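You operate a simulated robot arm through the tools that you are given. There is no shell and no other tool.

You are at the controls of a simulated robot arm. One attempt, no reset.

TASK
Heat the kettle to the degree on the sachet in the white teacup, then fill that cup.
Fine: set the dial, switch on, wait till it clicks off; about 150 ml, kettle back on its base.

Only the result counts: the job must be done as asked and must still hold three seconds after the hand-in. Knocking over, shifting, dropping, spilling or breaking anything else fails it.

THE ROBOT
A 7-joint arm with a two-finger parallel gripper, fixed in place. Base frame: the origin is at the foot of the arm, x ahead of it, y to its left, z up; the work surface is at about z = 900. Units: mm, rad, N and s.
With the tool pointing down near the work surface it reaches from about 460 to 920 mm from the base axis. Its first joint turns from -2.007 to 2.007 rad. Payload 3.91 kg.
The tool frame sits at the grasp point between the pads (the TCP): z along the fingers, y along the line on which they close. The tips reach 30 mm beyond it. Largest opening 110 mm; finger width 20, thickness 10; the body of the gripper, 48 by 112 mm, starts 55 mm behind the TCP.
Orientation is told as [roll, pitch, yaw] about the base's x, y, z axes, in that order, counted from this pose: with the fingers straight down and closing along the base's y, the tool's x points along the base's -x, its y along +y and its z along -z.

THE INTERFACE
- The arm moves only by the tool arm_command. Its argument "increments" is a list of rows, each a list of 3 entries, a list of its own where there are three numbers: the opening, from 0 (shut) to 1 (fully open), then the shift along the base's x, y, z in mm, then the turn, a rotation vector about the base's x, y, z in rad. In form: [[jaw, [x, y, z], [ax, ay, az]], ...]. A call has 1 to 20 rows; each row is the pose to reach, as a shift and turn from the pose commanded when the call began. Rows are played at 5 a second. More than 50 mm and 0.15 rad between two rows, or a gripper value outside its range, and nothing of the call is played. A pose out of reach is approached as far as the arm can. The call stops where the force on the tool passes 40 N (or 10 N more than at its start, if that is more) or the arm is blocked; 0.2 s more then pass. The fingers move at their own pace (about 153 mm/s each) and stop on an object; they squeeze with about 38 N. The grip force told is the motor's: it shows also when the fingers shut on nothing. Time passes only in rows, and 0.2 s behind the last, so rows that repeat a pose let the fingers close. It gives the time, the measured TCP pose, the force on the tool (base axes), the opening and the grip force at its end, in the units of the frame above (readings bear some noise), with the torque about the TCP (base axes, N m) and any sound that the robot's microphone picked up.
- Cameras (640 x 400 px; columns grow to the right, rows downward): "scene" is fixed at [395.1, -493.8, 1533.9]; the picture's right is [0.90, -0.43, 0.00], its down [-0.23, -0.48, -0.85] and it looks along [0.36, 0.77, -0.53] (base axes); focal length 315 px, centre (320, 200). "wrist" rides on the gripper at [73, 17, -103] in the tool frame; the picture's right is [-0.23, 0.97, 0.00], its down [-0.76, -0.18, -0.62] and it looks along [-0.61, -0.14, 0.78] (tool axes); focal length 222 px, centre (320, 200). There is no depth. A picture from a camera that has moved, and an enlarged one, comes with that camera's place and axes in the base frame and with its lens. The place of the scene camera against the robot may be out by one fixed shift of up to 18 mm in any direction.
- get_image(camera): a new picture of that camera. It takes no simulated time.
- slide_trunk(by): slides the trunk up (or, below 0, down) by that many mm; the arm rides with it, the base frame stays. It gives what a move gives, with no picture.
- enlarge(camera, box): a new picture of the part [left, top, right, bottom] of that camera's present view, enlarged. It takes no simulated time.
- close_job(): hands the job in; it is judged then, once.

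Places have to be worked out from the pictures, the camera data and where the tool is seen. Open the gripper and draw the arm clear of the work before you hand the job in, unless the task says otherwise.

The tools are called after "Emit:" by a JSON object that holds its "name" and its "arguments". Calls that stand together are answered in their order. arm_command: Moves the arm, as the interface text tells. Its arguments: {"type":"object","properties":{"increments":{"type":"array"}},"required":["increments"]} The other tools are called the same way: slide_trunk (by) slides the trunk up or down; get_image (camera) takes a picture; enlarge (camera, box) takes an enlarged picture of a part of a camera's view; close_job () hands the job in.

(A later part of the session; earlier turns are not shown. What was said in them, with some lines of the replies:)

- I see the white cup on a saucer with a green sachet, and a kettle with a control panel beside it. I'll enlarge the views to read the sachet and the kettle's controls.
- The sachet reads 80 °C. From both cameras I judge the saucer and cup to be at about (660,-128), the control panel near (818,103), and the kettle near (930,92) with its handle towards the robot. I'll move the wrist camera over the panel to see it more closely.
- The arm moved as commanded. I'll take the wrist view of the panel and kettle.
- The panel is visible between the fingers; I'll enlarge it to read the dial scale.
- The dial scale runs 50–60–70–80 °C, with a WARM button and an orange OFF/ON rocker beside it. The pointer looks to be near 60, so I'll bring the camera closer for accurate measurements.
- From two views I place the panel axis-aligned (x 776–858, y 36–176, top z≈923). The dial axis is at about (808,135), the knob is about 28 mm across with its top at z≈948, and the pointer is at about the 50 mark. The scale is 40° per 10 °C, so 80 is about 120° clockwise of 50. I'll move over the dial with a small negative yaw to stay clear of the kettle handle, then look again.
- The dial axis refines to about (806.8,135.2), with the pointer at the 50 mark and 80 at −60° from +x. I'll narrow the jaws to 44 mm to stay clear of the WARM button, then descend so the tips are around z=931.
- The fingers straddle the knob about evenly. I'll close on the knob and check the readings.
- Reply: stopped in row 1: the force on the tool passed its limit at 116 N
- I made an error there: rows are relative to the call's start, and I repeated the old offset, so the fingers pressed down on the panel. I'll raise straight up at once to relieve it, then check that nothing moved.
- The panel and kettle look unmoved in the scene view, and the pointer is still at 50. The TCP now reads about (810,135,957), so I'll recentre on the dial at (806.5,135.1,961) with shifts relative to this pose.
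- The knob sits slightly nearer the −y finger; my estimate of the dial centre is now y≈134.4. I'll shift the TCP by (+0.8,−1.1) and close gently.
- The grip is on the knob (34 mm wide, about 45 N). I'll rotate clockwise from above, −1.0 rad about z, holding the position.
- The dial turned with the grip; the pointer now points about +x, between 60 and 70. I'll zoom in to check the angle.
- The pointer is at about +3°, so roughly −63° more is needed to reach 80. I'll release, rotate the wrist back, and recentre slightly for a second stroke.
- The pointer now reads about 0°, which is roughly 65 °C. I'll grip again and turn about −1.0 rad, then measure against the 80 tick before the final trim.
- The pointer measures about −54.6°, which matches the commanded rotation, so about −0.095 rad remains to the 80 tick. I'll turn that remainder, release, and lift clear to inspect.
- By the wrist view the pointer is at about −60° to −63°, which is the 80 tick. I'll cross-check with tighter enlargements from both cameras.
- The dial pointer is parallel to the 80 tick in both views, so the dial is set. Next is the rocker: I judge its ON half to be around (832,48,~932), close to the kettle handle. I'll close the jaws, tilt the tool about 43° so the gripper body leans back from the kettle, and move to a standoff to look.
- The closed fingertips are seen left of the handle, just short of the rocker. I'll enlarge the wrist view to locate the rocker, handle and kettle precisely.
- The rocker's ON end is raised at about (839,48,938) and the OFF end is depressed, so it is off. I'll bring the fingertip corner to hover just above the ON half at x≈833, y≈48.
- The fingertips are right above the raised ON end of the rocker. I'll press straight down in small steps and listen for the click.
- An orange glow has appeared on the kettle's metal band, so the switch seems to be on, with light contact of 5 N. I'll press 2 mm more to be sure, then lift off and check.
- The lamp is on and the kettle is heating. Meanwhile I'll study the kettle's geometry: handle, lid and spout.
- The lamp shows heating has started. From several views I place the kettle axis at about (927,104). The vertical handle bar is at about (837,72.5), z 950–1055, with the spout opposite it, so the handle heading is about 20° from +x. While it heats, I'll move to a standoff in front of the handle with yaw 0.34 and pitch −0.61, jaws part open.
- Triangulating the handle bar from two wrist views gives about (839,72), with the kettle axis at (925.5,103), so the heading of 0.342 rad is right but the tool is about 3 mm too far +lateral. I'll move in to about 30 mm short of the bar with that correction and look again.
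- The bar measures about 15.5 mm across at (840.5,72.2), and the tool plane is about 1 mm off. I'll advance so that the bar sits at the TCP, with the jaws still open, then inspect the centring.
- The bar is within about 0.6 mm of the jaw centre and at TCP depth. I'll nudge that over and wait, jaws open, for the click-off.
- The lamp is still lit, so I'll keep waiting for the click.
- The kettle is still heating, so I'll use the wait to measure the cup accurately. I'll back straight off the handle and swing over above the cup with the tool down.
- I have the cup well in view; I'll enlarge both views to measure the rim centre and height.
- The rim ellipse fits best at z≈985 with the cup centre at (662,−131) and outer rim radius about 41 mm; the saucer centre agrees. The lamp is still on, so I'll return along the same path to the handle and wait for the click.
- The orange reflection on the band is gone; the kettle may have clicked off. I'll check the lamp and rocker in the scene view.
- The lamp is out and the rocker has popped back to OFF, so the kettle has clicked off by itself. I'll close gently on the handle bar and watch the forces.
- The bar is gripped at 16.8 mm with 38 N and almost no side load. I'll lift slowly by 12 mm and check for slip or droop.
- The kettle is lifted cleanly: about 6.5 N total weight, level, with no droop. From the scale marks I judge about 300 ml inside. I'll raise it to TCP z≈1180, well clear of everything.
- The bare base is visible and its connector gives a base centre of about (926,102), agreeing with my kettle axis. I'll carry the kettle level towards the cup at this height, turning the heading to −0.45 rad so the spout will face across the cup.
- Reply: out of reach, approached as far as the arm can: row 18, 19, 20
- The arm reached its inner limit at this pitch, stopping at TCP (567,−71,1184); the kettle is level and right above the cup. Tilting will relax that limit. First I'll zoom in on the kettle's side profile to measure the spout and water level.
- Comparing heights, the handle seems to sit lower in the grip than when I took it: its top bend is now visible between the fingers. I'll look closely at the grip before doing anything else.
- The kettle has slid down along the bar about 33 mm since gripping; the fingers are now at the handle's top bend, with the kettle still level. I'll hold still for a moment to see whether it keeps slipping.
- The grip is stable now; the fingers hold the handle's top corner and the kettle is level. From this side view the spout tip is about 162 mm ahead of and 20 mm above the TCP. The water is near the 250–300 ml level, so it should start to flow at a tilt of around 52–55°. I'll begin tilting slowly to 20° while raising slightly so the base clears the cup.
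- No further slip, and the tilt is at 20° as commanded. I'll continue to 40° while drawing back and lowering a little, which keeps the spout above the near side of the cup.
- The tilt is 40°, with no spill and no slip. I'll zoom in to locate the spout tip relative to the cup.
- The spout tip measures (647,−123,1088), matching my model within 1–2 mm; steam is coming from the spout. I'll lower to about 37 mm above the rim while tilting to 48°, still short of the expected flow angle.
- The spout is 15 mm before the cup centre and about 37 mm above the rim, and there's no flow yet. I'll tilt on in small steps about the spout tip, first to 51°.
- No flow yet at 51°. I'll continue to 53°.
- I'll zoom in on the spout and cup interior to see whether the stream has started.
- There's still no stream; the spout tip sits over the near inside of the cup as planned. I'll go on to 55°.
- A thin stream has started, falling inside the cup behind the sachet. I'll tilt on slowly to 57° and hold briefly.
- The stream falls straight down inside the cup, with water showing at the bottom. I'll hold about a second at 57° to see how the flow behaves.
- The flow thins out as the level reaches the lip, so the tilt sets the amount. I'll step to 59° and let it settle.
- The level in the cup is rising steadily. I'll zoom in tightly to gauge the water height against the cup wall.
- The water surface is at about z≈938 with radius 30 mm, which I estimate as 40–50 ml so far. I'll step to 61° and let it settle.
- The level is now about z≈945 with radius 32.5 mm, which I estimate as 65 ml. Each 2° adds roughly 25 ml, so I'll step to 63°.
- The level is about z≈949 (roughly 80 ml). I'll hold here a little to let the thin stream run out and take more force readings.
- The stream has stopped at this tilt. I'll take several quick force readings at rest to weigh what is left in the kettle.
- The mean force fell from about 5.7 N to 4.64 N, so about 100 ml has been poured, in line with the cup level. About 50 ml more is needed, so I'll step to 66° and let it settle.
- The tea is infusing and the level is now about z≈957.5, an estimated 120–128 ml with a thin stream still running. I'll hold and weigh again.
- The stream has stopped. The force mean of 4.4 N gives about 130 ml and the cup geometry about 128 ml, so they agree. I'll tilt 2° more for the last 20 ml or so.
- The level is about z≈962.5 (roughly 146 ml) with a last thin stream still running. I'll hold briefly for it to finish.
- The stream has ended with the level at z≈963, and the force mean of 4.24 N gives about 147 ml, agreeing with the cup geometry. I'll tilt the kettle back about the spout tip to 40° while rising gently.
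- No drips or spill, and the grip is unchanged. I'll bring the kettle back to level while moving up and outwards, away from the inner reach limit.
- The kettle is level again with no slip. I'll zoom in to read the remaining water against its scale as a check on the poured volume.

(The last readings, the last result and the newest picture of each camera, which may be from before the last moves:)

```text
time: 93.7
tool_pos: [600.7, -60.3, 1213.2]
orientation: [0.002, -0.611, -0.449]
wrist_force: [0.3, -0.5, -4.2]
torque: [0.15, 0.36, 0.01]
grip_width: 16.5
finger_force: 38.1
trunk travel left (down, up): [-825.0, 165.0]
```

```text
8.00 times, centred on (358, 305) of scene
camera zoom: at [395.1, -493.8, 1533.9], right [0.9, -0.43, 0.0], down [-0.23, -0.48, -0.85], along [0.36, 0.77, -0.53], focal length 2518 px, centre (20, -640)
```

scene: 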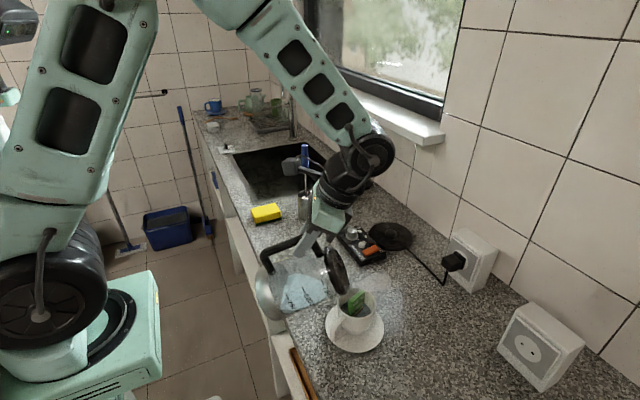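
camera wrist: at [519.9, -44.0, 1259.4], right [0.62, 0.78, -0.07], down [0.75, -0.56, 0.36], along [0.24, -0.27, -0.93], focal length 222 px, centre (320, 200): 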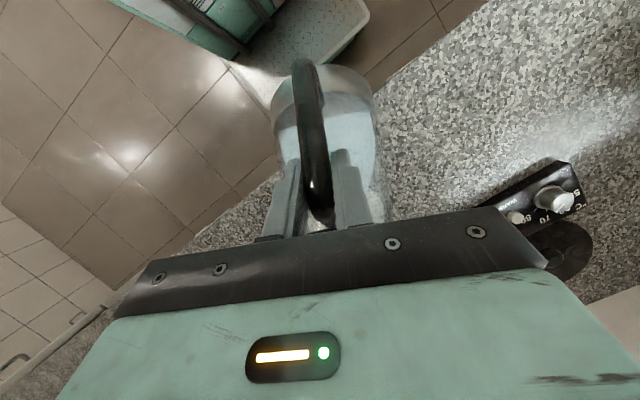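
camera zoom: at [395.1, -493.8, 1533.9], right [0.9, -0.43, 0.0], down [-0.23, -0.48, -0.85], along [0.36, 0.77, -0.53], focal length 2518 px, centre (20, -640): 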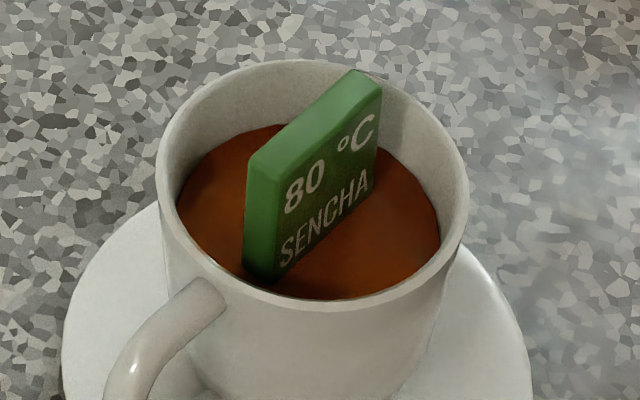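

The scale shows the level dropped by about 24 mm, which is about 155 ml, so the cup has roughly 150 ml. Now I'll carry the kettle back over its base, turning the heading back to 0.344 and descending gradually to TCP z≈1128.

Emit:
{"name": "arm_command", "arguments": {"increments": [[0.0, [2.4, 1.3, 0], [0, 0, 0.008]], [0.0, [7.2, 4, 0], [0, 0, 0.024]], [0.0, [16.8, 9.2, 0], [0, 0, 0.056]], [0.0, [28.7, 15.8, 0], [0, 0, 0.095]], [0.0, [43.1, 23.7, 0], [0, 0, 0.143]], [0.0, [59.8, 32.9, 0], [0, 0, 0.198]], [0.0, [76.6, 42.1, -4], [0, 0, 0.254]], [0.0, [93.3, 51.4, -11], [0, 0, 0.309]], [0.0, [110.1, 60.6, -19], [0, 0, 0.365]], [0.0, [126.8, 69.8, -28], [0, 0, 0.42]], [0.0, [143.6, 79, -37], [0, 0, 0.476]], [0.0, [160.3, 88.2, -46], [0, 0, 0.531]], [0.0, [177.1, 97.5, -55], [0, 0, 0.587]], [0.0, [191.4, 105.4, -62], [0, 0, 0.634]], [0.0, [205.8, 113.3, -69], [0, 0, 0.682]], [0.0, [217.8, 119.8, -75], [0, 0, 0.722]], [0.0, [227.3, 125.1, -79], [0, 0, 0.753]], [0.0, [234.5, 129.1, -82], [0, 0, 0.777]], [0.0, [238.1, 131, -84], [0, 0, 0.789]], [0.0, [239.3, 131.7, -85], [0, 0, 0.793]]]}}

Emit:
{"name": "enlarge", "arguments": {"camera": "scene", "box": [330, 140, 450, 280]}}

Emit:
{"name": "get_image", "arguments": {"camera": "wrist"}}

```text
time: 97.9
tool_pos: [840.2, 71.5, 1126.6]
orientation: [0.001, -0.611, 0.344]
wrist_force: [1.0, -0.3, -4.6]
torque: [-0.13, 0.35, -0.02]
grip_width: 16.8
finger_force: 38.2
trunk travel left (down, up): [-825.0, 165.0]
```

```text
2.86 times, centred on (390, 210) of scene
camera zoom: at [395.1, -493.8, 1533.9], right [0.9, -0.43, 0.0], down [-0.23, -0.48, -0.85], along [0.36, 0.77, -0.53], focal length 899 px, centre (120, 171)
```

zoom: 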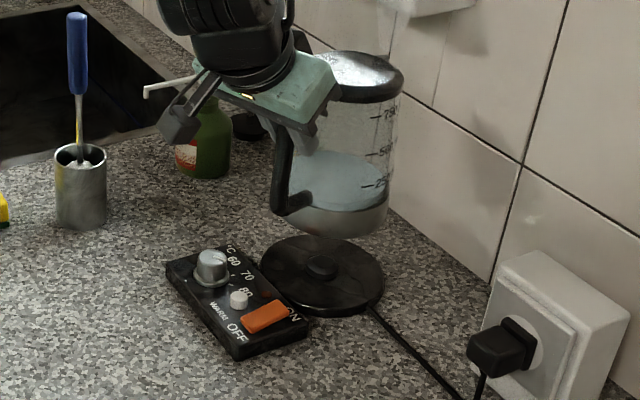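

```text
taken
camera wrist: at [722.4, 48.3, 1170.0], right [-0.15, 0.98, 0.13], down [0.31, -0.08, 0.95], along [0.94, 0.19, -0.29], focal length 222 px, centre (320, 200)
```

wrist: 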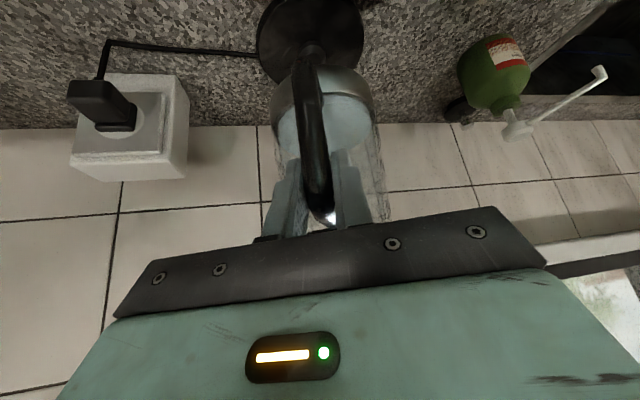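

The kettle is back above its base. I'll zoom in to check the kettle's alignment with the base before lowering.

Emit:
{"name": "enlarge", "arguments": {"camera": "scene", "box": [370, 170, 430, 260]}}

Emit:
{"name": "enlarge", "arguments": {"camera": "wrist", "box": [240, 0, 400, 240]}}

```text
4.44 times, centred on (400, 215) of scene
camera zoom: at [395.1, -493.8, 1533.9], right [0.9, -0.43, 0.0], down [-0.23, -0.48, -0.85], along [0.36, 0.77, -0.53], focal length 1399 px, centre (-36, 133)
```

zoom: 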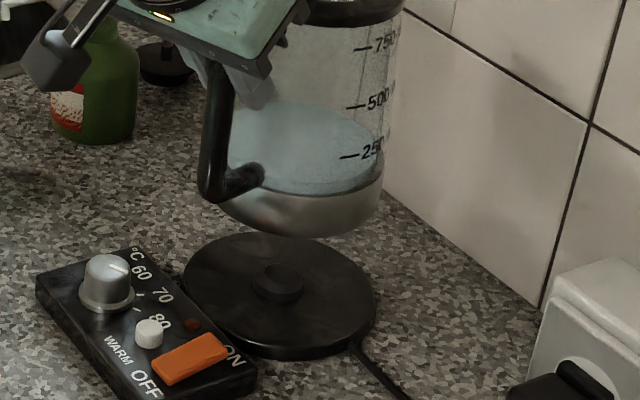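

```text
1.67 times, centred on (320, 120) of wrist
camera zoom: at [722.4, 48.3, 1170.0], right [-0.15, 0.98, 0.13], down [0.31, -0.08, 0.95], along [0.94, 0.19, -0.29], focal length 370 px, centre (320, 333)
```

zoom: 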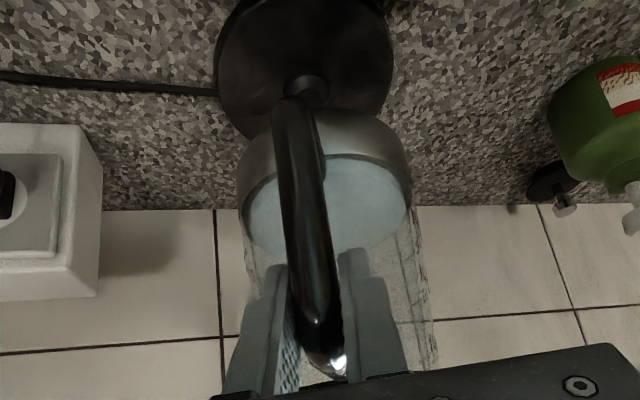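

Laterally the kettle looks aligned; fore-aft there may be a few mm of offset from the earlier slip. I'll lower it to roughly 12 mm above the base, so I can compare directly with the picture taken just after I first lifted it.

Emit:
{"name": "arm_command", "arguments": {"increments": [[0.0, [-0.1, -0.4, -3], [0, 0, 0]], [0.0, [-0.2, -0.9, -9], [0, 0, 0]], [0.0, [-0.2, -0.9, -17], [0, 0, 0]], [0.0, [-0.2, -0.9, -25], [0, 0, 0]], [0.0, [-0.2, -0.9, -33], [0, 0, 0]], [0.0, [-0.2, -0.9, -41], [0, 0, 0]], [0.0, [-0.2, -0.9, -49], [0, 0, 0]], [0.0, [-0.2, -0.9, -56], [0, 0, 0]], [0.0, [-0.2, -0.9, -62], [0, 0, 0]], [0.0, [-0.2, -0.9, -66], [0, 0, 0]], [0.0, [-0.2, -0.9, -67], [0, 0, 0]], [0.0, [-0.2, -0.9, -67], [0, 0, 0]]]}}

Emit:
{"name": "enlarge", "arguments": {"camera": "scene", "box": [340, 170, 430, 270]}}

Emit:
{"name": "enlarge", "arguments": {"camera": "wrist", "box": [240, 0, 400, 240]}}

```text
time: 100.5
tool_pos: [839.5, 70.5, 1059.9]
orientation: [0.002, -0.611, 0.341]
wrist_force: [0.1, 0.0, -3.9]
torque: [-0.1, 0.37, 0.0]
grip_width: 16.5
finger_force: 38.1
trunk travel left (down, up): [-825.0, 165.0]
```

```text
4.00 times, centred on (385, 220) of scene
camera zoom: at [395.1, -493.8, 1533.9], right [0.9, -0.43, 0.0], down [-0.23, -0.48, -0.85], along [0.36, 0.77, -0.53], focal length 1259 px, centre (60, 120)
```

zoom: 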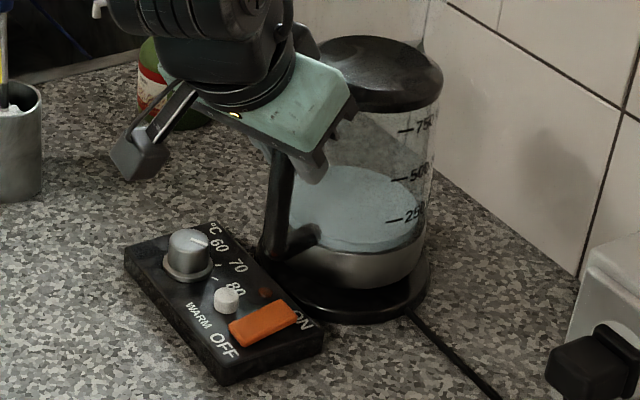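

```text
1.67 times, centred on (320, 120) of wrist
camera zoom: at [722.5, 46.7, 1103.7], right [-0.15, 0.98, 0.13], down [0.31, -0.08, 0.95], along [0.94, 0.19, -0.29], focal length 370 px, centre (320, 333)
```

zoom: 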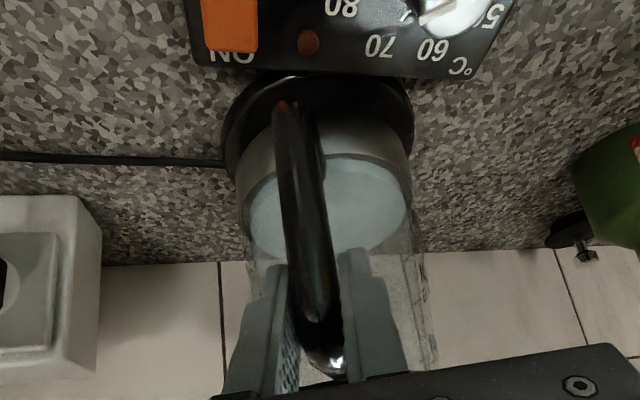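

Position and height nearly match the first-lift picture (lid edge and marks within 1–3 px). I'll lower in small steps and watch for first contact.

Emit:
{"name": "arm_command", "arguments": {"increments": [[0.0, [0, 0, -2], [0, 0, 0]], [0.0, [0, 0, -4], [0, 0, 0]], [0.0, [0, 0, -6], [0, 0, 0]], [0.0, [0, 0, -6], [0, 0, 0]]]}}

Emit:
{"name": "arm_command", "arguments": {"increments": [[0.0, [0, 0, -1.5], [0, 0, 0]], [0.0, [0, 0, -2], [0, 0, 0]]]}}

Emit:
{"name": "enlarge", "arguments": {"camera": "scene", "box": [370, 190, 430, 260]}}

Emit:
{"name": "enlarge", "arguments": {"camera": "wrist", "box": [250, 30, 390, 150]}}

```text
time: 101.5
tool_pos: [840.4, 70.5, 1053.3]
orientation: [0.001, -0.611, 0.344]
wrist_force: [0.0, 0.4, -3.9]
torque: [-0.15, 0.31, 0.02]
grip_width: 16.5
finger_force: 37.8
trunk travel left (down, up): [-825.0, 165.0]
```

```text
time: 102.1
tool_pos: [840.8, 71.4, 1051.4]
orientation: [0.001, -0.613, 0.343]
wrist_force: [1.0, -0.2, -4.7]
torque: [-0.15, 0.36, 0.01]
grip_width: 16.7
finger_force: 37.5
trunk travel left (down, up): [-825.0, 165.0]
```

```text
5.71 times, centred on (400, 225) of scene
camera zoom: at [395.1, -493.8, 1533.9], right [0.9, -0.43, 0.0], down [-0.23, -0.48, -0.85], along [0.36, 0.77, -0.53], focal length 1799 px, centre (-137, 57)
```

zoom: 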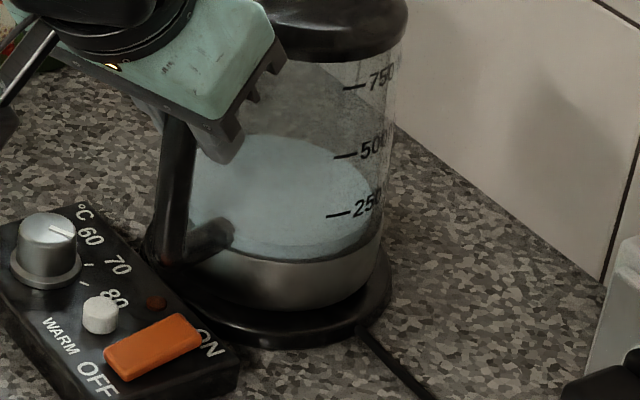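

```text
3.33 times, centred on (320, 90) of wrist
camera zoom: at [722.8, 46.9, 1095.2], right [-0.15, 0.98, 0.13], down [0.31, -0.08, 0.95], along [0.94, 0.19, -0.29], focal length 740 px, centre (320, 567)
```

zoom: 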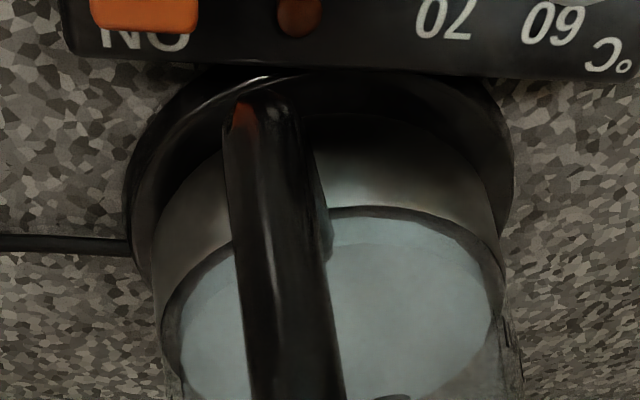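

No contact yet at z≈1051. I'll take the same zoom as one from before I touched the kettle, to compare its position directly with the seated state.

Emit:
{"name": "enlarge", "arguments": {"camera": "scene", "box": [370, 170, 430, 260]}}

Emit:
{"name": "enlarge", "arguments": {"camera": "scene", "box": [320, 160, 440, 270]}}

```text
4.44 times, centred on (400, 215) of scene
camera zoom: at [395.1, -493.8, 1533.9], right [0.9, -0.43, 0.0], down [-0.23, -0.48, -0.85], along [0.36, 0.77, -0.53], focal length 1399 px, centre (-36, 133)
```

zoom: 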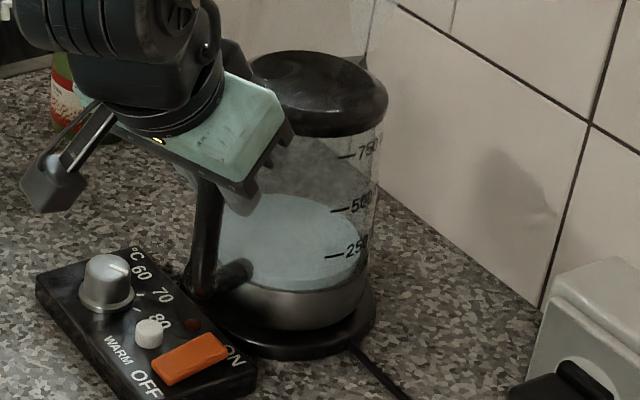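

```text
3.64 times, centred on (380, 215) of scene
camera zoom: at [395.1, -493.8, 1533.9], right [0.9, -0.43, 0.0], down [-0.23, -0.48, -0.85], along [0.36, 0.77, -0.53], focal length 1145 px, centre (102, 146)
```

zoom: 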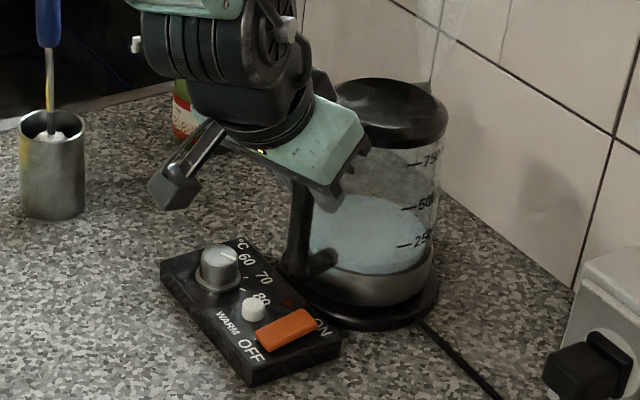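

Compared with the seated picture, the kettle is about 5 mm high and within roughly 1 mm sideways. I'll lower it in 1 mm steps the rest of the way, watching the force.

Emit:
{"name": "arm_command", "arguments": {"increments": [[0.0, [-0.4, -0.1, -1], [0, 0, 0]], [0.0, [-0.7, -0.2, -2], [0, 0, 0]], [0.0, [-0.7, -0.2, -3], [0, 0, 0]]]}}

Emit:
{"name": "arm_command", "arguments": {"increments": [[0.0, [0, 0, -1], [0, 0, 0]]]}}

Emit:
{"name": "arm_command", "arguments": {"increments": [[0.0, [0, 0, -1], [0, 0, 0]]]}}

Emit:
{"name": "enlarge", "arguments": {"camera": "scene", "box": [370, 170, 430, 260]}}

```text
time: 102.9
tool_pos: [840.3, 70.6, 1047.4]
orientation: [0.002, -0.609, 0.344]
wrist_force: [-0.1, 0.8, -4.3]
torque: [-0.14, 0.38, -0.02]
grip_width: 16.6
finger_force: 38.3
trunk travel left (down, up): [-825.0, 165.0]
```

```text
time: 103.3
tool_pos: [839.1, 70.5, 1047.9]
orientation: [0.001, -0.612, 0.342]
wrist_force: [0.9, 1.1, -3.4]
torque: [-0.04, 0.19, 0.01]
grip_width: 16.8
finger_force: 38.2
trunk travel left (down, up): [-825.0, 165.0]
```

```text
time: 103.7
tool_pos: [840.2, 70.7, 1046.9]
orientation: [0.0, -0.612, 0.344]
wrist_force: [0.9, 1.4, -2.2]
torque: [0.06, 0.16, 0.06]
grip_width: 16.9
finger_force: 38.2
trunk travel left (down, up): [-825.0, 165.0]
```

```text
4.44 times, centred on (400, 215) of scene
camera zoom: at [395.1, -493.8, 1533.9], right [0.9, -0.43, 0.0], down [-0.23, -0.48, -0.85], along [0.36, 0.77, -0.53], focal length 1399 px, centre (-36, 133)
```

zoom: 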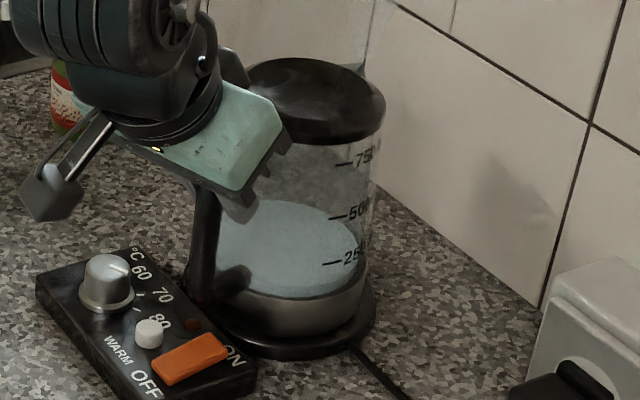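

Contact has begun (weight down to 2.2 N, torque falling), and the marks are back at their original pixel positions. I'll ease down a little further until the base carries the kettle.

Emit:
{"name": "arm_command", "arguments": {"increments": [[0.0, [0, 0, -0.7], [0, 0, 0]]]}}

Emit:
{"name": "arm_command", "arguments": {"increments": [[0.0, [0, 0, -0.7], [0, 0, 0]]]}}

Emit:
{"name": "enlarge", "arguments": {"camera": "wrist", "box": [250, 30, 390, 150]}}

Emit:
{"name": "enlarge", "arguments": {"camera": "scene", "box": [370, 170, 430, 260]}}

```text
time: 104.1
tool_pos: [839.3, 69.0, 1047.1]
orientation: [0.003, -0.612, 0.344]
wrist_force: [1.1, 2.0, -3.2]
torque: [0.13, -0.1, 0.09]
grip_width: 16.6
finger_force: 37.9
trunk travel left (down, up): [-825.0, 165.0]
```

```text
time: 104.5
tool_pos: [839.0, 70.6, 1046.0]
orientation: [0.002, -0.61, 0.341]
wrist_force: [3.1, 2.8, -2.8]
torque: [0.23, -0.22, 0.09]
grip_width: 16.7
finger_force: 38.0
trunk travel left (down, up): [-825.0, 165.0]
```

```text
3.33 times, centred on (320, 90) of wrist
camera zoom: at [721.7, 46.5, 1089.2], right [-0.15, 0.98, 0.13], down [0.31, -0.08, 0.95], along [0.94, 0.19, -0.29], focal length 740 px, centre (320, 567)
```

zoom: 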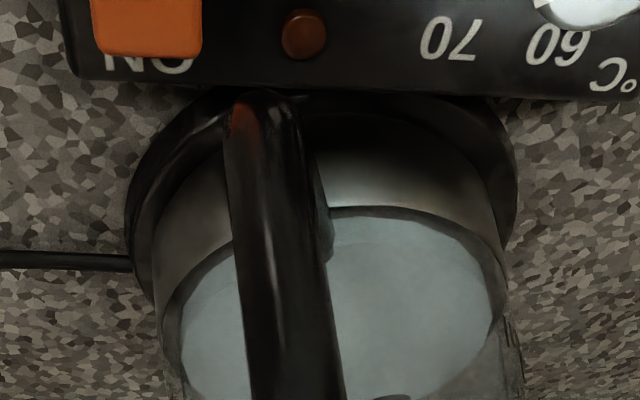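

```text
4.44 times, centred on (400, 215) of scene
camera zoom: at [395.1, -493.8, 1533.9], right [0.9, -0.43, 0.0], down [-0.23, -0.48, -0.85], along [0.36, 0.77, -0.53], focal length 1399 px, centre (-36, 133)
```

zoom: 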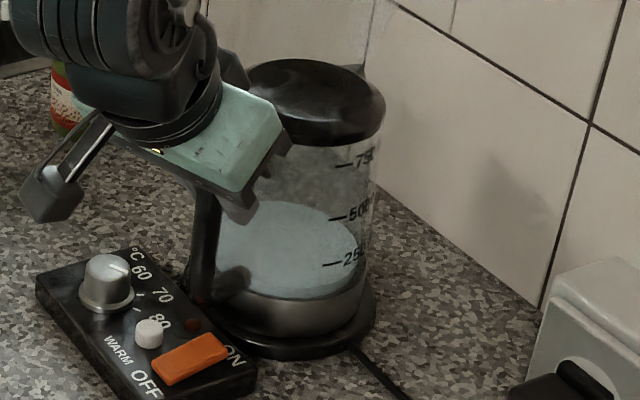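

The kettle is at its seated height, but there is a small sideways reaction of (3,3) N, suggesting about 1 mm of offset against the centring boss. I'll nudge the hand in that direction to relieve it.

Emit:
{"name": "arm_command", "arguments": {"increments": [[0.0, [0.5, 0.4, 0], [0, 0, 0]], [0.0, [0.9, 0.7, 0], [0, 0, 0]], [0.0, [0.9, 0.7, 0], [0, 0, 0]]]}}

Emit:
{"name": "arm_command", "arguments": {"increments": [[0.0, [0, 0, 0], [0, 0, 0]]]}}

```text
time: 105.3
tool_pos: [840.2, 71.3, 1044.3]
orientation: [0.003, -0.612, 0.344]
wrist_force: [0.3, -0.1, -1.2]
torque: [0.06, -0.22, -0.05]
grip_width: 16.7
finger_force: 37.8
trunk travel left (down, up): [-825.0, 165.0]
```

```text
time: 105.7
tool_pos: [839.3, 71.5, 1044.9]
orientation: [0.001, -0.613, 0.342]
wrist_force: [-0.4, 0.4, -0.6]
torque: [-0.06, -0.17, -0.05]
grip_width: 16.9
finger_force: 37.8
trunk travel left (down, up): [-825.0, 165.0]
```

The sideways load is gone and only 0.6 N remains, so the kettle has dropped onto its base. I'll open the jaws gradually.

Emit:
{"name": "arm_command", "arguments": {"increments": [[0.17, [0, 0, 0], [0, 0, 0]], [0.2, [0, 0, 0], [0, 0, 0]], [0.25, [0, 0, 0], [0, 0, 0]], [0.35, [0, 0, 0], [0, 0, 0]], [0.45, [0, 0, 0], [0, 0, 0]], [0.45, [0, 0, 0], [0, 0, 0]]]}}

Emit:
{"name": "get_image", "arguments": {"camera": "wrist"}}

Emit:
{"name": "enlarge", "arguments": {"camera": "scene", "box": [370, 170, 430, 260]}}

```text
time: 107.1
tool_pos: [839.8, 71.4, 1044.1]
orientation: [0.002, -0.612, 0.342]
wrist_force: [1.2, -0.4, -0.2]
torque: [0.0, 0.01, 0.02]
grip_width: 49.7
finger_force: 0.0
trunk travel left (down, up): [-825.0, 165.0]
```

```text
taken
camera wrist: at [721.7, 47.1, 1088.9], right [-0.15, 0.98, 0.13], down [0.31, -0.08, 0.95], along [0.94, 0.19, -0.29], focal length 222 px, centre (320, 200)
```

wrist: 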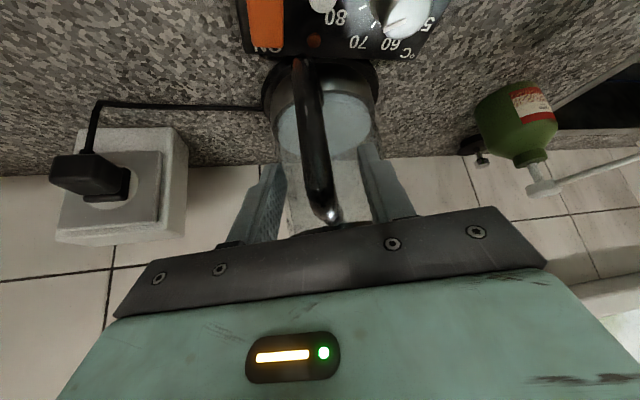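

```text
4.44 times, centred on (400, 215) of scene
camera zoom: at [395.1, -493.8, 1533.9], right [0.9, -0.43, 0.0], down [-0.23, -0.48, -0.85], along [0.36, 0.77, -0.53], focal length 1399 px, centre (-36, 133)
```

zoom: 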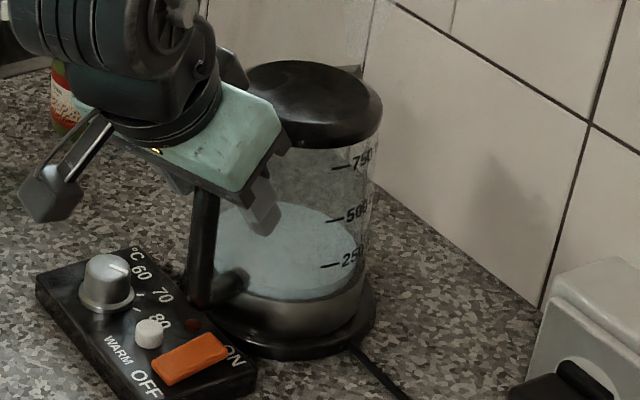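

The jaws are open and the kettle stands by itself. I'll compare the same zoom as in the seated picture from 49 s to verify that it is properly seated.

Emit:
{"name": "enlarge", "arguments": {"camera": "scene", "box": [340, 170, 430, 270]}}

Emit:
{"name": "enlarge", "arguments": {"camera": "scene", "box": [320, 170, 480, 290]}}

Emit:
{"name": "enlarge", "arguments": {"camera": "wrist", "box": [240, 20, 400, 170]}}

```text
4.00 times, centred on (385, 220) of scene
camera zoom: at [395.1, -493.8, 1533.9], right [0.9, -0.43, 0.0], down [-0.23, -0.48, -0.85], along [0.36, 0.77, -0.53], focal length 1259 px, centre (60, 120)
```

zoom: 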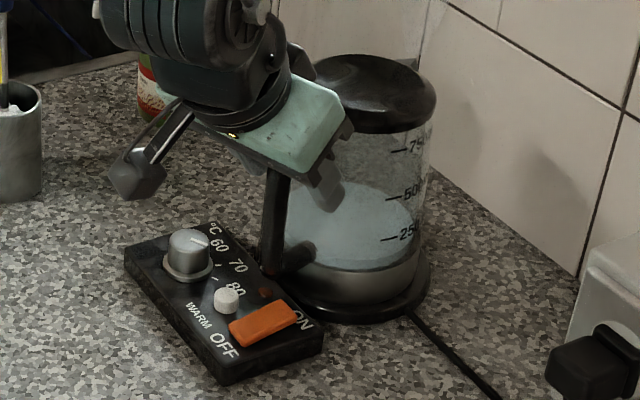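

```text
3.33 times, centred on (400, 230) of scene
camera zoom: at [395.1, -493.8, 1533.9], right [0.9, -0.43, 0.0], down [-0.23, -0.48, -0.85], along [0.36, 0.77, -0.53], focal length 1049 px, centre (53, 100)
```

zoom: 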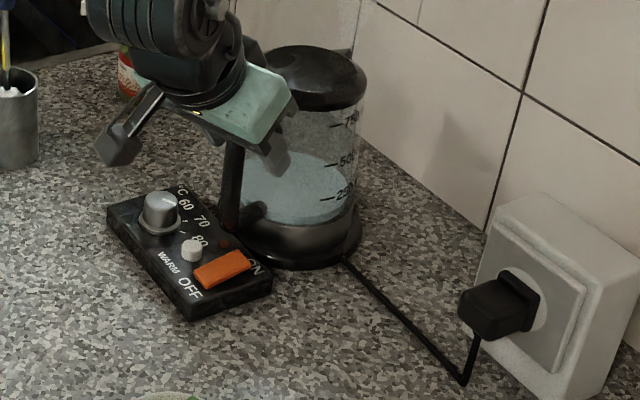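

```text
2.67 times, centred on (320, 95) of wrist
camera zoom: at [721.7, 47.1, 1088.9], right [-0.15, 0.98, 0.13], down [0.31, -0.08, 0.95], along [0.94, 0.19, -0.29], focal length 592 px, centre (320, 480)
```

zoom: 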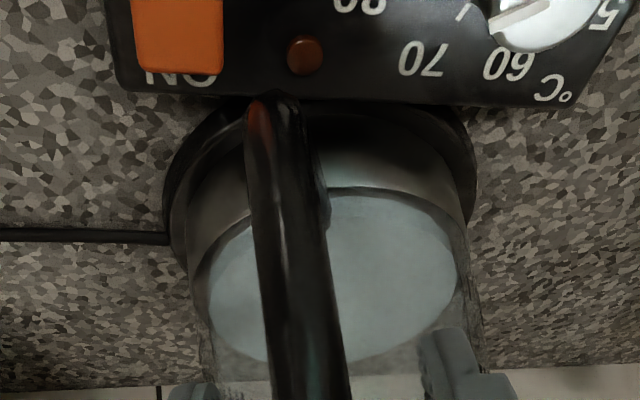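

In the scene view the kettle appears shifted by only 2–4 px from its original seat. I'll compare using the 8x zoom I took of the untouched kettle for a precise check.

Emit:
{"name": "enlarge", "arguments": {"camera": "scene", "box": [380, 170, 430, 220]}}

Emit:
{"name": "enlarge", "arguments": {"camera": "scene", "box": [340, 210, 410, 270]}}

```text
8.00 times, centred on (405, 195) of scene
camera zoom: at [395.1, -493.8, 1533.9], right [0.9, -0.43, 0.0], down [-0.23, -0.48, -0.85], along [0.36, 0.77, -0.53], focal length 2518 px, centre (-360, 240)
```

zoom: 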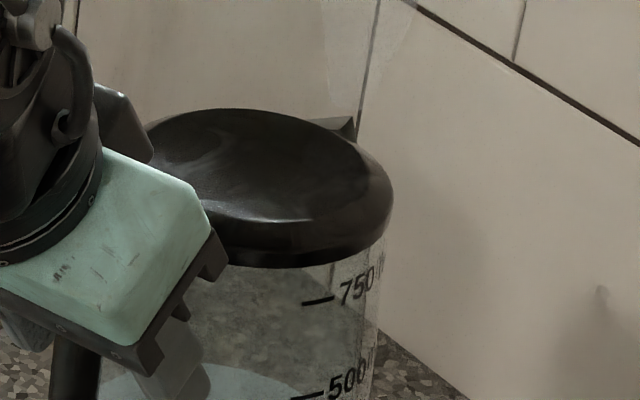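

```text
6.67 times, centred on (375, 240) of scene
camera zoom: at [395.1, -493.8, 1533.9], right [0.9, -0.43, 0.0], down [-0.23, -0.48, -0.85], along [0.36, 0.77, -0.53], focal length 2098 px, centre (-47, -67)
```

zoom: 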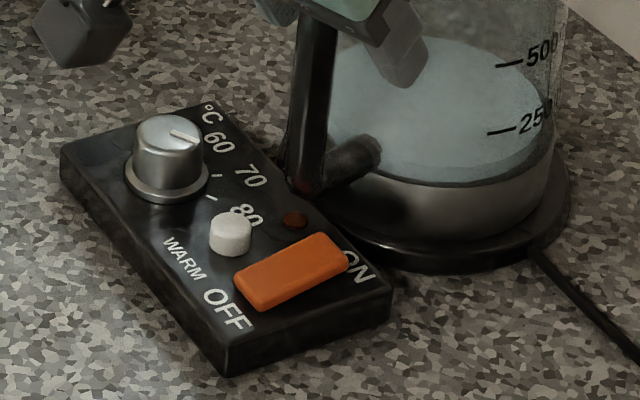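

The kettle is at the right height but sits about 4 mm back towards the handle from its original seat. I'll close lightly on the handle again and slide it forward about 3.5 mm to recentre it.

Emit:
{"name": "arm_command", "arguments": {"increments": [[0.3, [0, 0, 0], [0, 0, 0]], [0.22, [0, 0, 0], [0, 0, 0]], [0.18, [0, 0, 0], [0, 0, 0]], [0.15, [0, 0, 0], [0, 0, 0]], [0.1, [0, 0, 0], [0, 0, 0]], [0.1, [0, 0, 0], [0, 0, 0]]]}}

Emit:
{"name": "arm_command", "arguments": {"increments": [[0.1, [0.8, 0.3, 0], [0, 0, 0]], [0.1, [1.6, 0.6, 0], [0, 0, 0]], [0.1, [1.6, 0.6, 0], [0, 0, 0]]]}}

Emit:
{"name": "enlarge", "arguments": {"camera": "scene", "box": [340, 210, 410, 270]}}

```text
time: 108.5
tool_pos: [840.6, 71.4, 1044.3]
orientation: [0.002, -0.61, 0.344]
wrist_force: [0.5, 0.1, -0.2]
torque: [-0.12, -0.06, 0.05]
grip_width: 16.7
finger_force: 38.3
trunk travel left (down, up): [-825.0, 165.0]
```

```text
time: 109.3
tool_pos: [841.3, 71.4, 1045.4]
orientation: [0.001, -0.612, 0.341]
wrist_force: [-0.8, 0.2, -1.3]
torque: [-0.18, 0.02, -0.05]
grip_width: 16.8
finger_force: 37.8
trunk travel left (down, up): [-825.0, 165.0]
```

```text
6.67 times, centred on (375, 240) of scene
camera zoom: at [395.1, -493.8, 1533.9], right [0.9, -0.43, 0.0], down [-0.23, -0.48, -0.85], along [0.36, 0.77, -0.53], focal length 2098 px, centre (-47, -67)
```

zoom: 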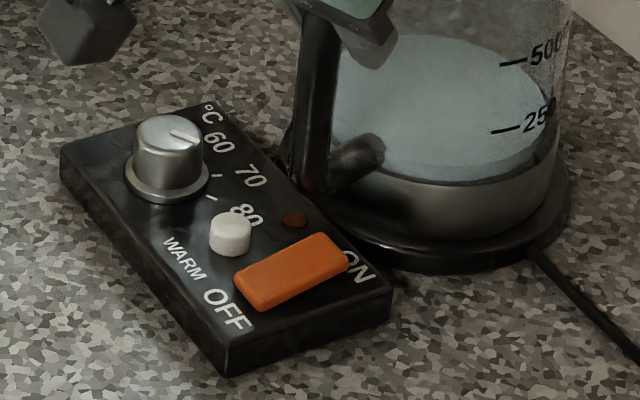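

That moved it most of the way; the columns now match and the rows are 2–3 px low, so about 1.5 mm remains. I'll nudge once more and check.

Emit:
{"name": "arm_command", "arguments": {"increments": [[0.1, [0.5, 0.6, 0], [0, 0, 0]], [0.1, [1.0, 1.2, 0], [0, 0, 0]], [0.1, [1.0, 1.2, 0], [0, 0, 0]]]}}

Emit:
{"name": "enlarge", "arguments": {"camera": "scene", "box": [340, 210, 410, 270]}}

Emit:
{"name": "enlarge", "arguments": {"camera": "scene", "box": [380, 170, 430, 220]}}

```text
time: 110.1
tool_pos: [842.8, 71.6, 1045.6]
orientation: [0.004, -0.613, 0.343]
wrist_force: [-1.6, -0.9, -0.2]
torque: [-0.14, -0.04, -0.06]
grip_width: 16.7
finger_force: 37.9
trunk travel left (down, up): [-825.0, 165.0]
```

```text
6.67 times, centred on (375, 240) of scene
camera zoom: at [395.1, -493.8, 1533.9], right [0.9, -0.43, 0.0], down [-0.23, -0.48, -0.85], along [0.36, 0.77, -0.53], focal length 2098 px, centre (-47, -67)
```

zoom: 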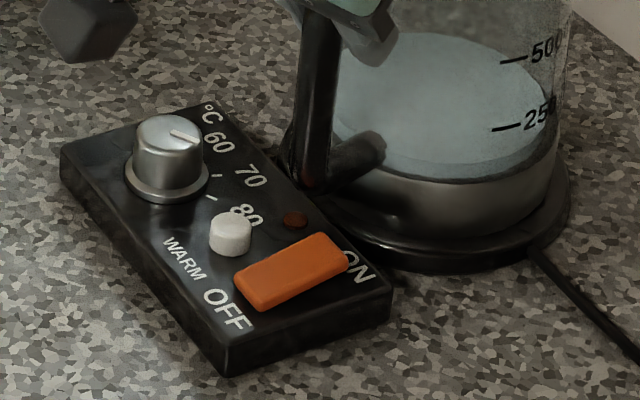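

```text
8.00 times, centred on (405, 195) of scene
camera zoom: at [395.1, -493.8, 1533.9], right [0.9, -0.43, 0.0], down [-0.23, -0.48, -0.85], along [0.36, 0.77, -0.53], focal length 2518 px, centre (-360, 240)
```

zoom: 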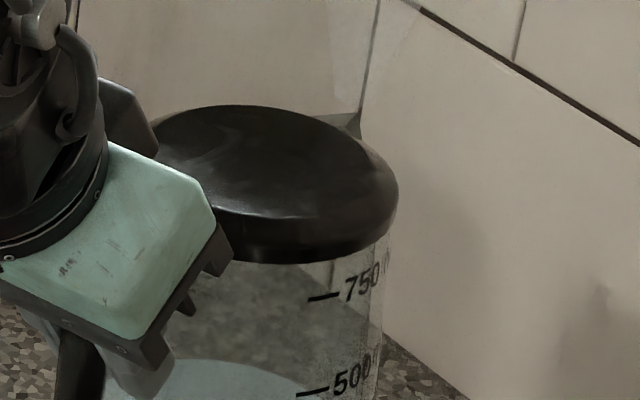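

The lid edge, spout and marks now match the original seated picture within about 1 px. I'll open the jaws and check that it stays put.

Emit:
{"name": "arm_command", "arguments": {"increments": [[0.17, [0, 0, 0], [0, 0, 0]], [0.2, [0, 0, 0], [0, 0, 0]], [0.28, [0, 0, 0], [0, 0, 0]], [0.4, [0, 0, 0], [0, 0, 0]], [0.5, [0, 0, 0], [0, 0, 0]], [0.5, [0, 0, 0], [0, 0, 0]]]}}

Emit:
{"name": "enlarge", "arguments": {"camera": "scene", "box": [380, 170, 430, 220]}}

Emit:
{"name": "get_image", "arguments": {"camera": "wrist"}}

```text
time: 111.5
tool_pos: [842.2, 73.3, 1045.1]
orientation: [0.001, -0.612, 0.342]
wrist_force: [0.0, -0.4, -1.0]
torque: [-0.01, 0.04, -0.01]
grip_width: 55.0
finger_force: 0.0
trunk travel left (down, up): [-825.0, 165.0]
```

```text
8.00 times, centred on (405, 195) of scene
camera zoom: at [395.1, -493.8, 1533.9], right [0.9, -0.43, 0.0], down [-0.23, -0.48, -0.85], along [0.36, 0.77, -0.53], focal length 2518 px, centre (-360, 240)
```

zoom: 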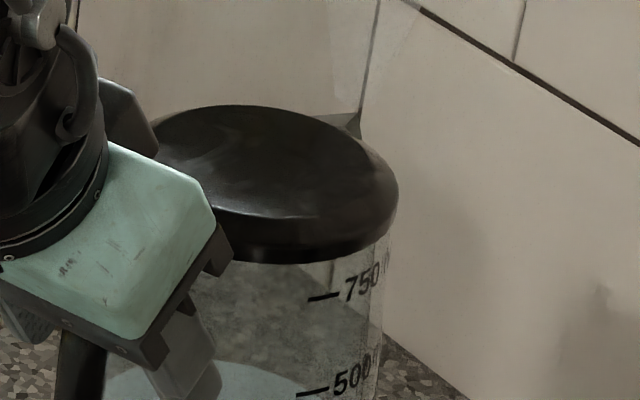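

```text
taken
camera wrist: at [724.9, 48.9, 1089.0], right [-0.15, 0.98, 0.13], down [0.31, -0.08, 0.95], along [0.94, 0.19, -0.29], focal length 222 px, centre (320, 200)
```

wrist: 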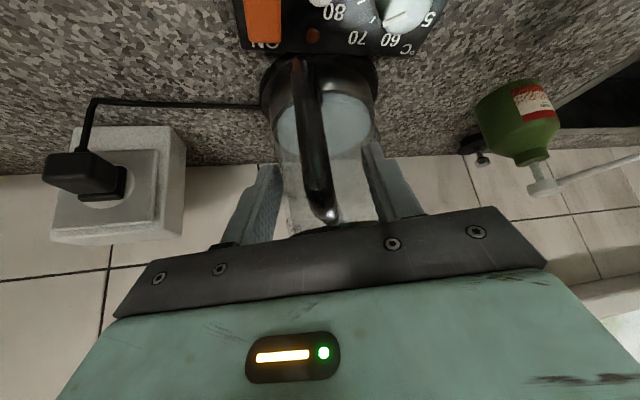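

The kettle stays put with the jaws open. I'll back straight out along the approach direction and then rise clear of the work.

Emit:
{"name": "arm_command", "arguments": {"increments": [[0.5, [-5, -1.8, 0], [0, 0, 0]], [0.5, [-14, -5, 0], [0, 0, 0]], [0.5, [-28, -10, 0], [0, 0, 0]], [0.5, [-47, -17, 0], [0, 0, 0]], [0.5, [-66, -24, 0], [0, 0, 0]], [0.5, [-85, -31, 5], [0, 0, 0]], [0.5, [-104, -38, 20], [0, 0, 0]], [0.5, [-120, -43, 45], [0, 0, 0]], [0.5, [-135, -45, 80], [0, 0, 0]], [0.6, [-145, -45, 120], [0, 0, 0]], [0.8, [-150, -45, 160], [0, 0, 0]], [1.0, [-150, -45, 200], [0, 0, 0]], [1.0, [-150, -45, 200], [0, 0, 0]]]}}

Emit:
{"name": "get_image", "arguments": {"camera": "scene"}}

Emit:
{"name": "enlarge", "arguments": {"camera": "scene", "box": [320, 170, 480, 290]}}

Emit:
{"name": "enlarge", "arguments": {"camera": "scene", "box": [310, 270, 400, 360]}}

```text
time: 114.3
tool_pos: [693.4, 28.1, 1245.3]
orientation: [0.001, -0.61, 0.344]
wrist_force: [-0.6, -0.7, -0.5]
torque: [-0.01, 0.0, 0.01]
grip_width: 110.0
finger_force: 0.1
trunk travel left (down, up): [-825.0, 165.0]
```

```text
taken
```

scene: 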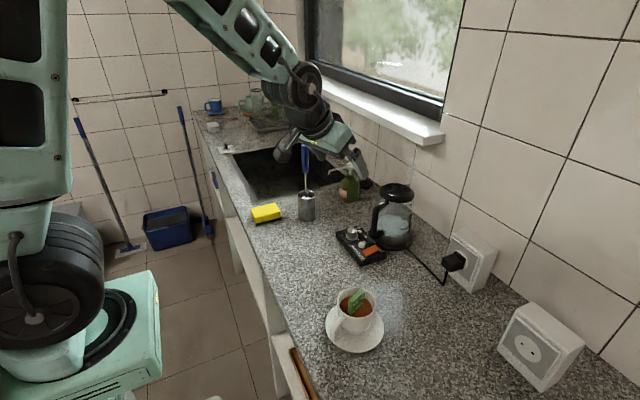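

```text
3.33 times, centred on (400, 230) of scene
camera zoom: at [395.1, -493.8, 1533.9], right [0.9, -0.43, 0.0], down [-0.23, -0.48, -0.85], along [0.36, 0.77, -0.53], focal length 1049 px, centre (53, 100)
```

zoom: 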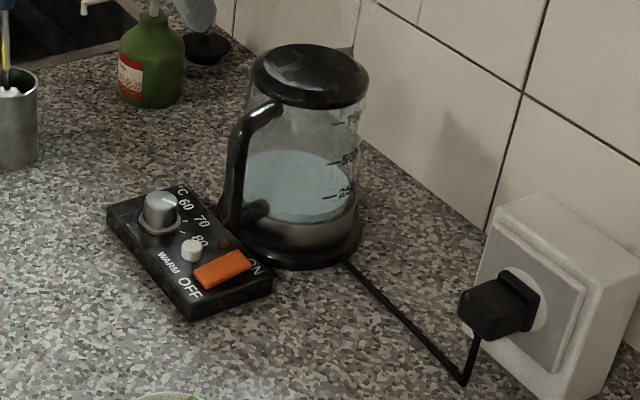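

```text
4.44 times, centred on (355, 315) of scene
camera zoom: at [395.1, -493.8, 1533.9], right [0.9, -0.43, 0.0], down [-0.23, -0.48, -0.85], along [0.36, 0.77, -0.53], focal length 1399 px, centre (164, -311)
```

zoom: 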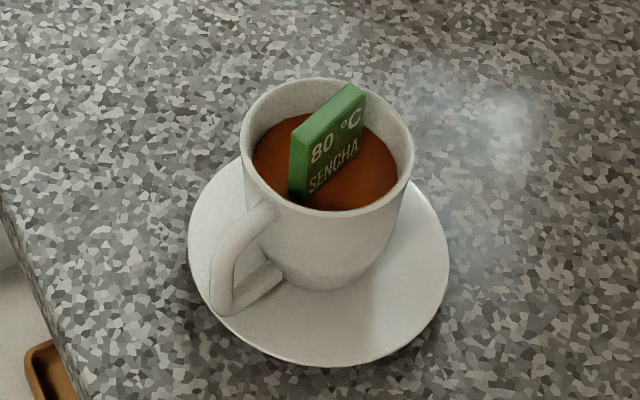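

The kettle sits exactly as in the first picture, the switch is off, the cup is filled and unmoved, and the counter is dry. I'll draw the arm back to its starting pose, well clear of the work.

Emit:
{"name": "arm_command", "arguments": {"increments": [[1.0, [-10, -8, 10], [-0.0105, 0.0605, -0.0332]], [1.0, [-28, -22, 20], [-0.0236, 0.1361, -0.0748]], [1.0, [-48, -38, 30], [-0.0366, 0.2118, -0.1163]], [1.0, [-68, -54, 40], [-0.0497, 0.2874, -0.1578]], [1.0, [-88, -70, 48], [-0.0628, 0.363, -0.1994]], [1.0, [-108, -86, 55], [-0.0759, 0.4386, -0.2409]], [1.0, [-126, -101, 55], [-0.089, 0.5143, -0.2825]], [1.0, [-138, -110, 55], [-0.0995, 0.5748, -0.3157]], [1.0, [-144, -115, 55], [-0.1047, 0.605, -0.3323]], [1.0, [-144, -115, 55], [-0.1047, 0.605, -0.3323]]]}}

Emit:
{"name": "get_image", "arguments": {"camera": "scene"}}

Emit:
{"name": "get_image", "arguments": {"camera": "wrist"}}

Emit:
{"name": "enlarge", "arguments": {"camera": "scene", "box": [325, 215, 435, 275]}}

```text
time: 116.5
tool_pos: [546.7, -88.6, 1301.7]
orientation: [0.001, 0.002, -0.001]
wrist_force: [0.0, 0.5, -0.6]
torque: [-0.02, 0.0, -0.02]
grip_width: 109.7
finger_force: 0.1
trunk travel left (down, up): [-825.0, 165.0]
```

```text
taken
```

scene: 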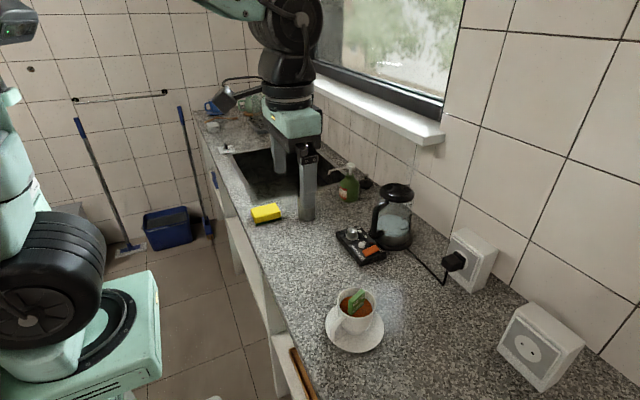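

```text
taken
camera wrist: at [475.4, -70.9, 1404.8], right [0.23, 0.97, 0.0], down [0.76, -0.18, 0.62], along [0.61, -0.14, -0.78], focal length 222 px, centre (320, 200)
```

wrist: 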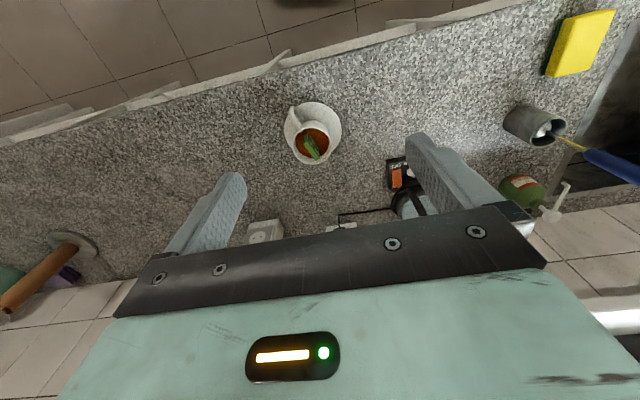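

```text
5.82 times, centred on (380, 245) of scene
camera zoom: at [395.1, -493.8, 1533.9], right [0.9, -0.43, 0.0], down [-0.23, -0.48, -0.85], along [0.36, 0.77, -0.53], focal length 1832 px, centre (-29, -62)
```

zoom: 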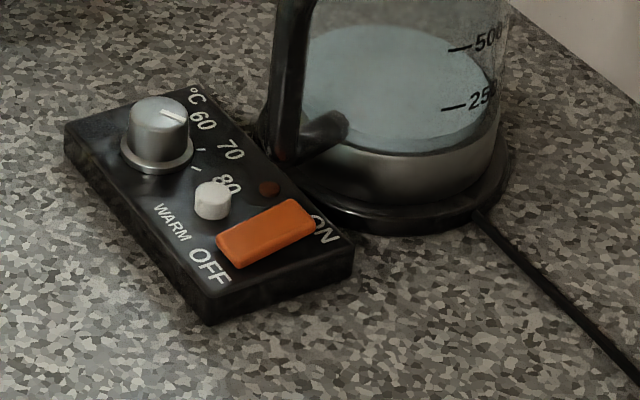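

The dial is at 80 and the switch has clicked off. The kettle is seated on its base, the cup holds about 145–150 ml with nothing spilled, and the arm is clear with its jaws open. I'm handing the job in.

Emit:
{"name": "close_job", "arguments": {}}

```text
The job is handed in.
```

I've handed in the job: the white cup has about 145–150 ml of water, heated with the dial at the sachet's 80 °C. I haven't seen the judge's result.

- **Heating:** I turned the dial from 50 to 80 and switched on. I waited until the lamp went out and the rocker had popped back to OFF. The microphone picked up no click and I had no way to measure the water temperature, so the 80 °C rests on the dial setting.
- **Pouring:** The volume comes from three rough checks, which put it between about 130 and 155 ml. They were the water level in the cup, the drop in the kettle's weight and the drop on its scale. I saw no spill, and the cup and saucer did not move.
- **Kettle:** It is back on its base, matching its original position to within about 1 px in the pictures. The gripper is open and the arm is back at its starting pose.

Two things went wrong along the way, neither with visible damage:
- **Panel pressed:** While lining up on the dial, I repeated a move by mistake and pressed the fingers onto the control panel at up to 116 N. The panel and dial did not shift.
- **Kettle slipped:** The kettle slid about 3 cm down in the grip, most likely while I was lifting it. It stayed level and nothing spilled.
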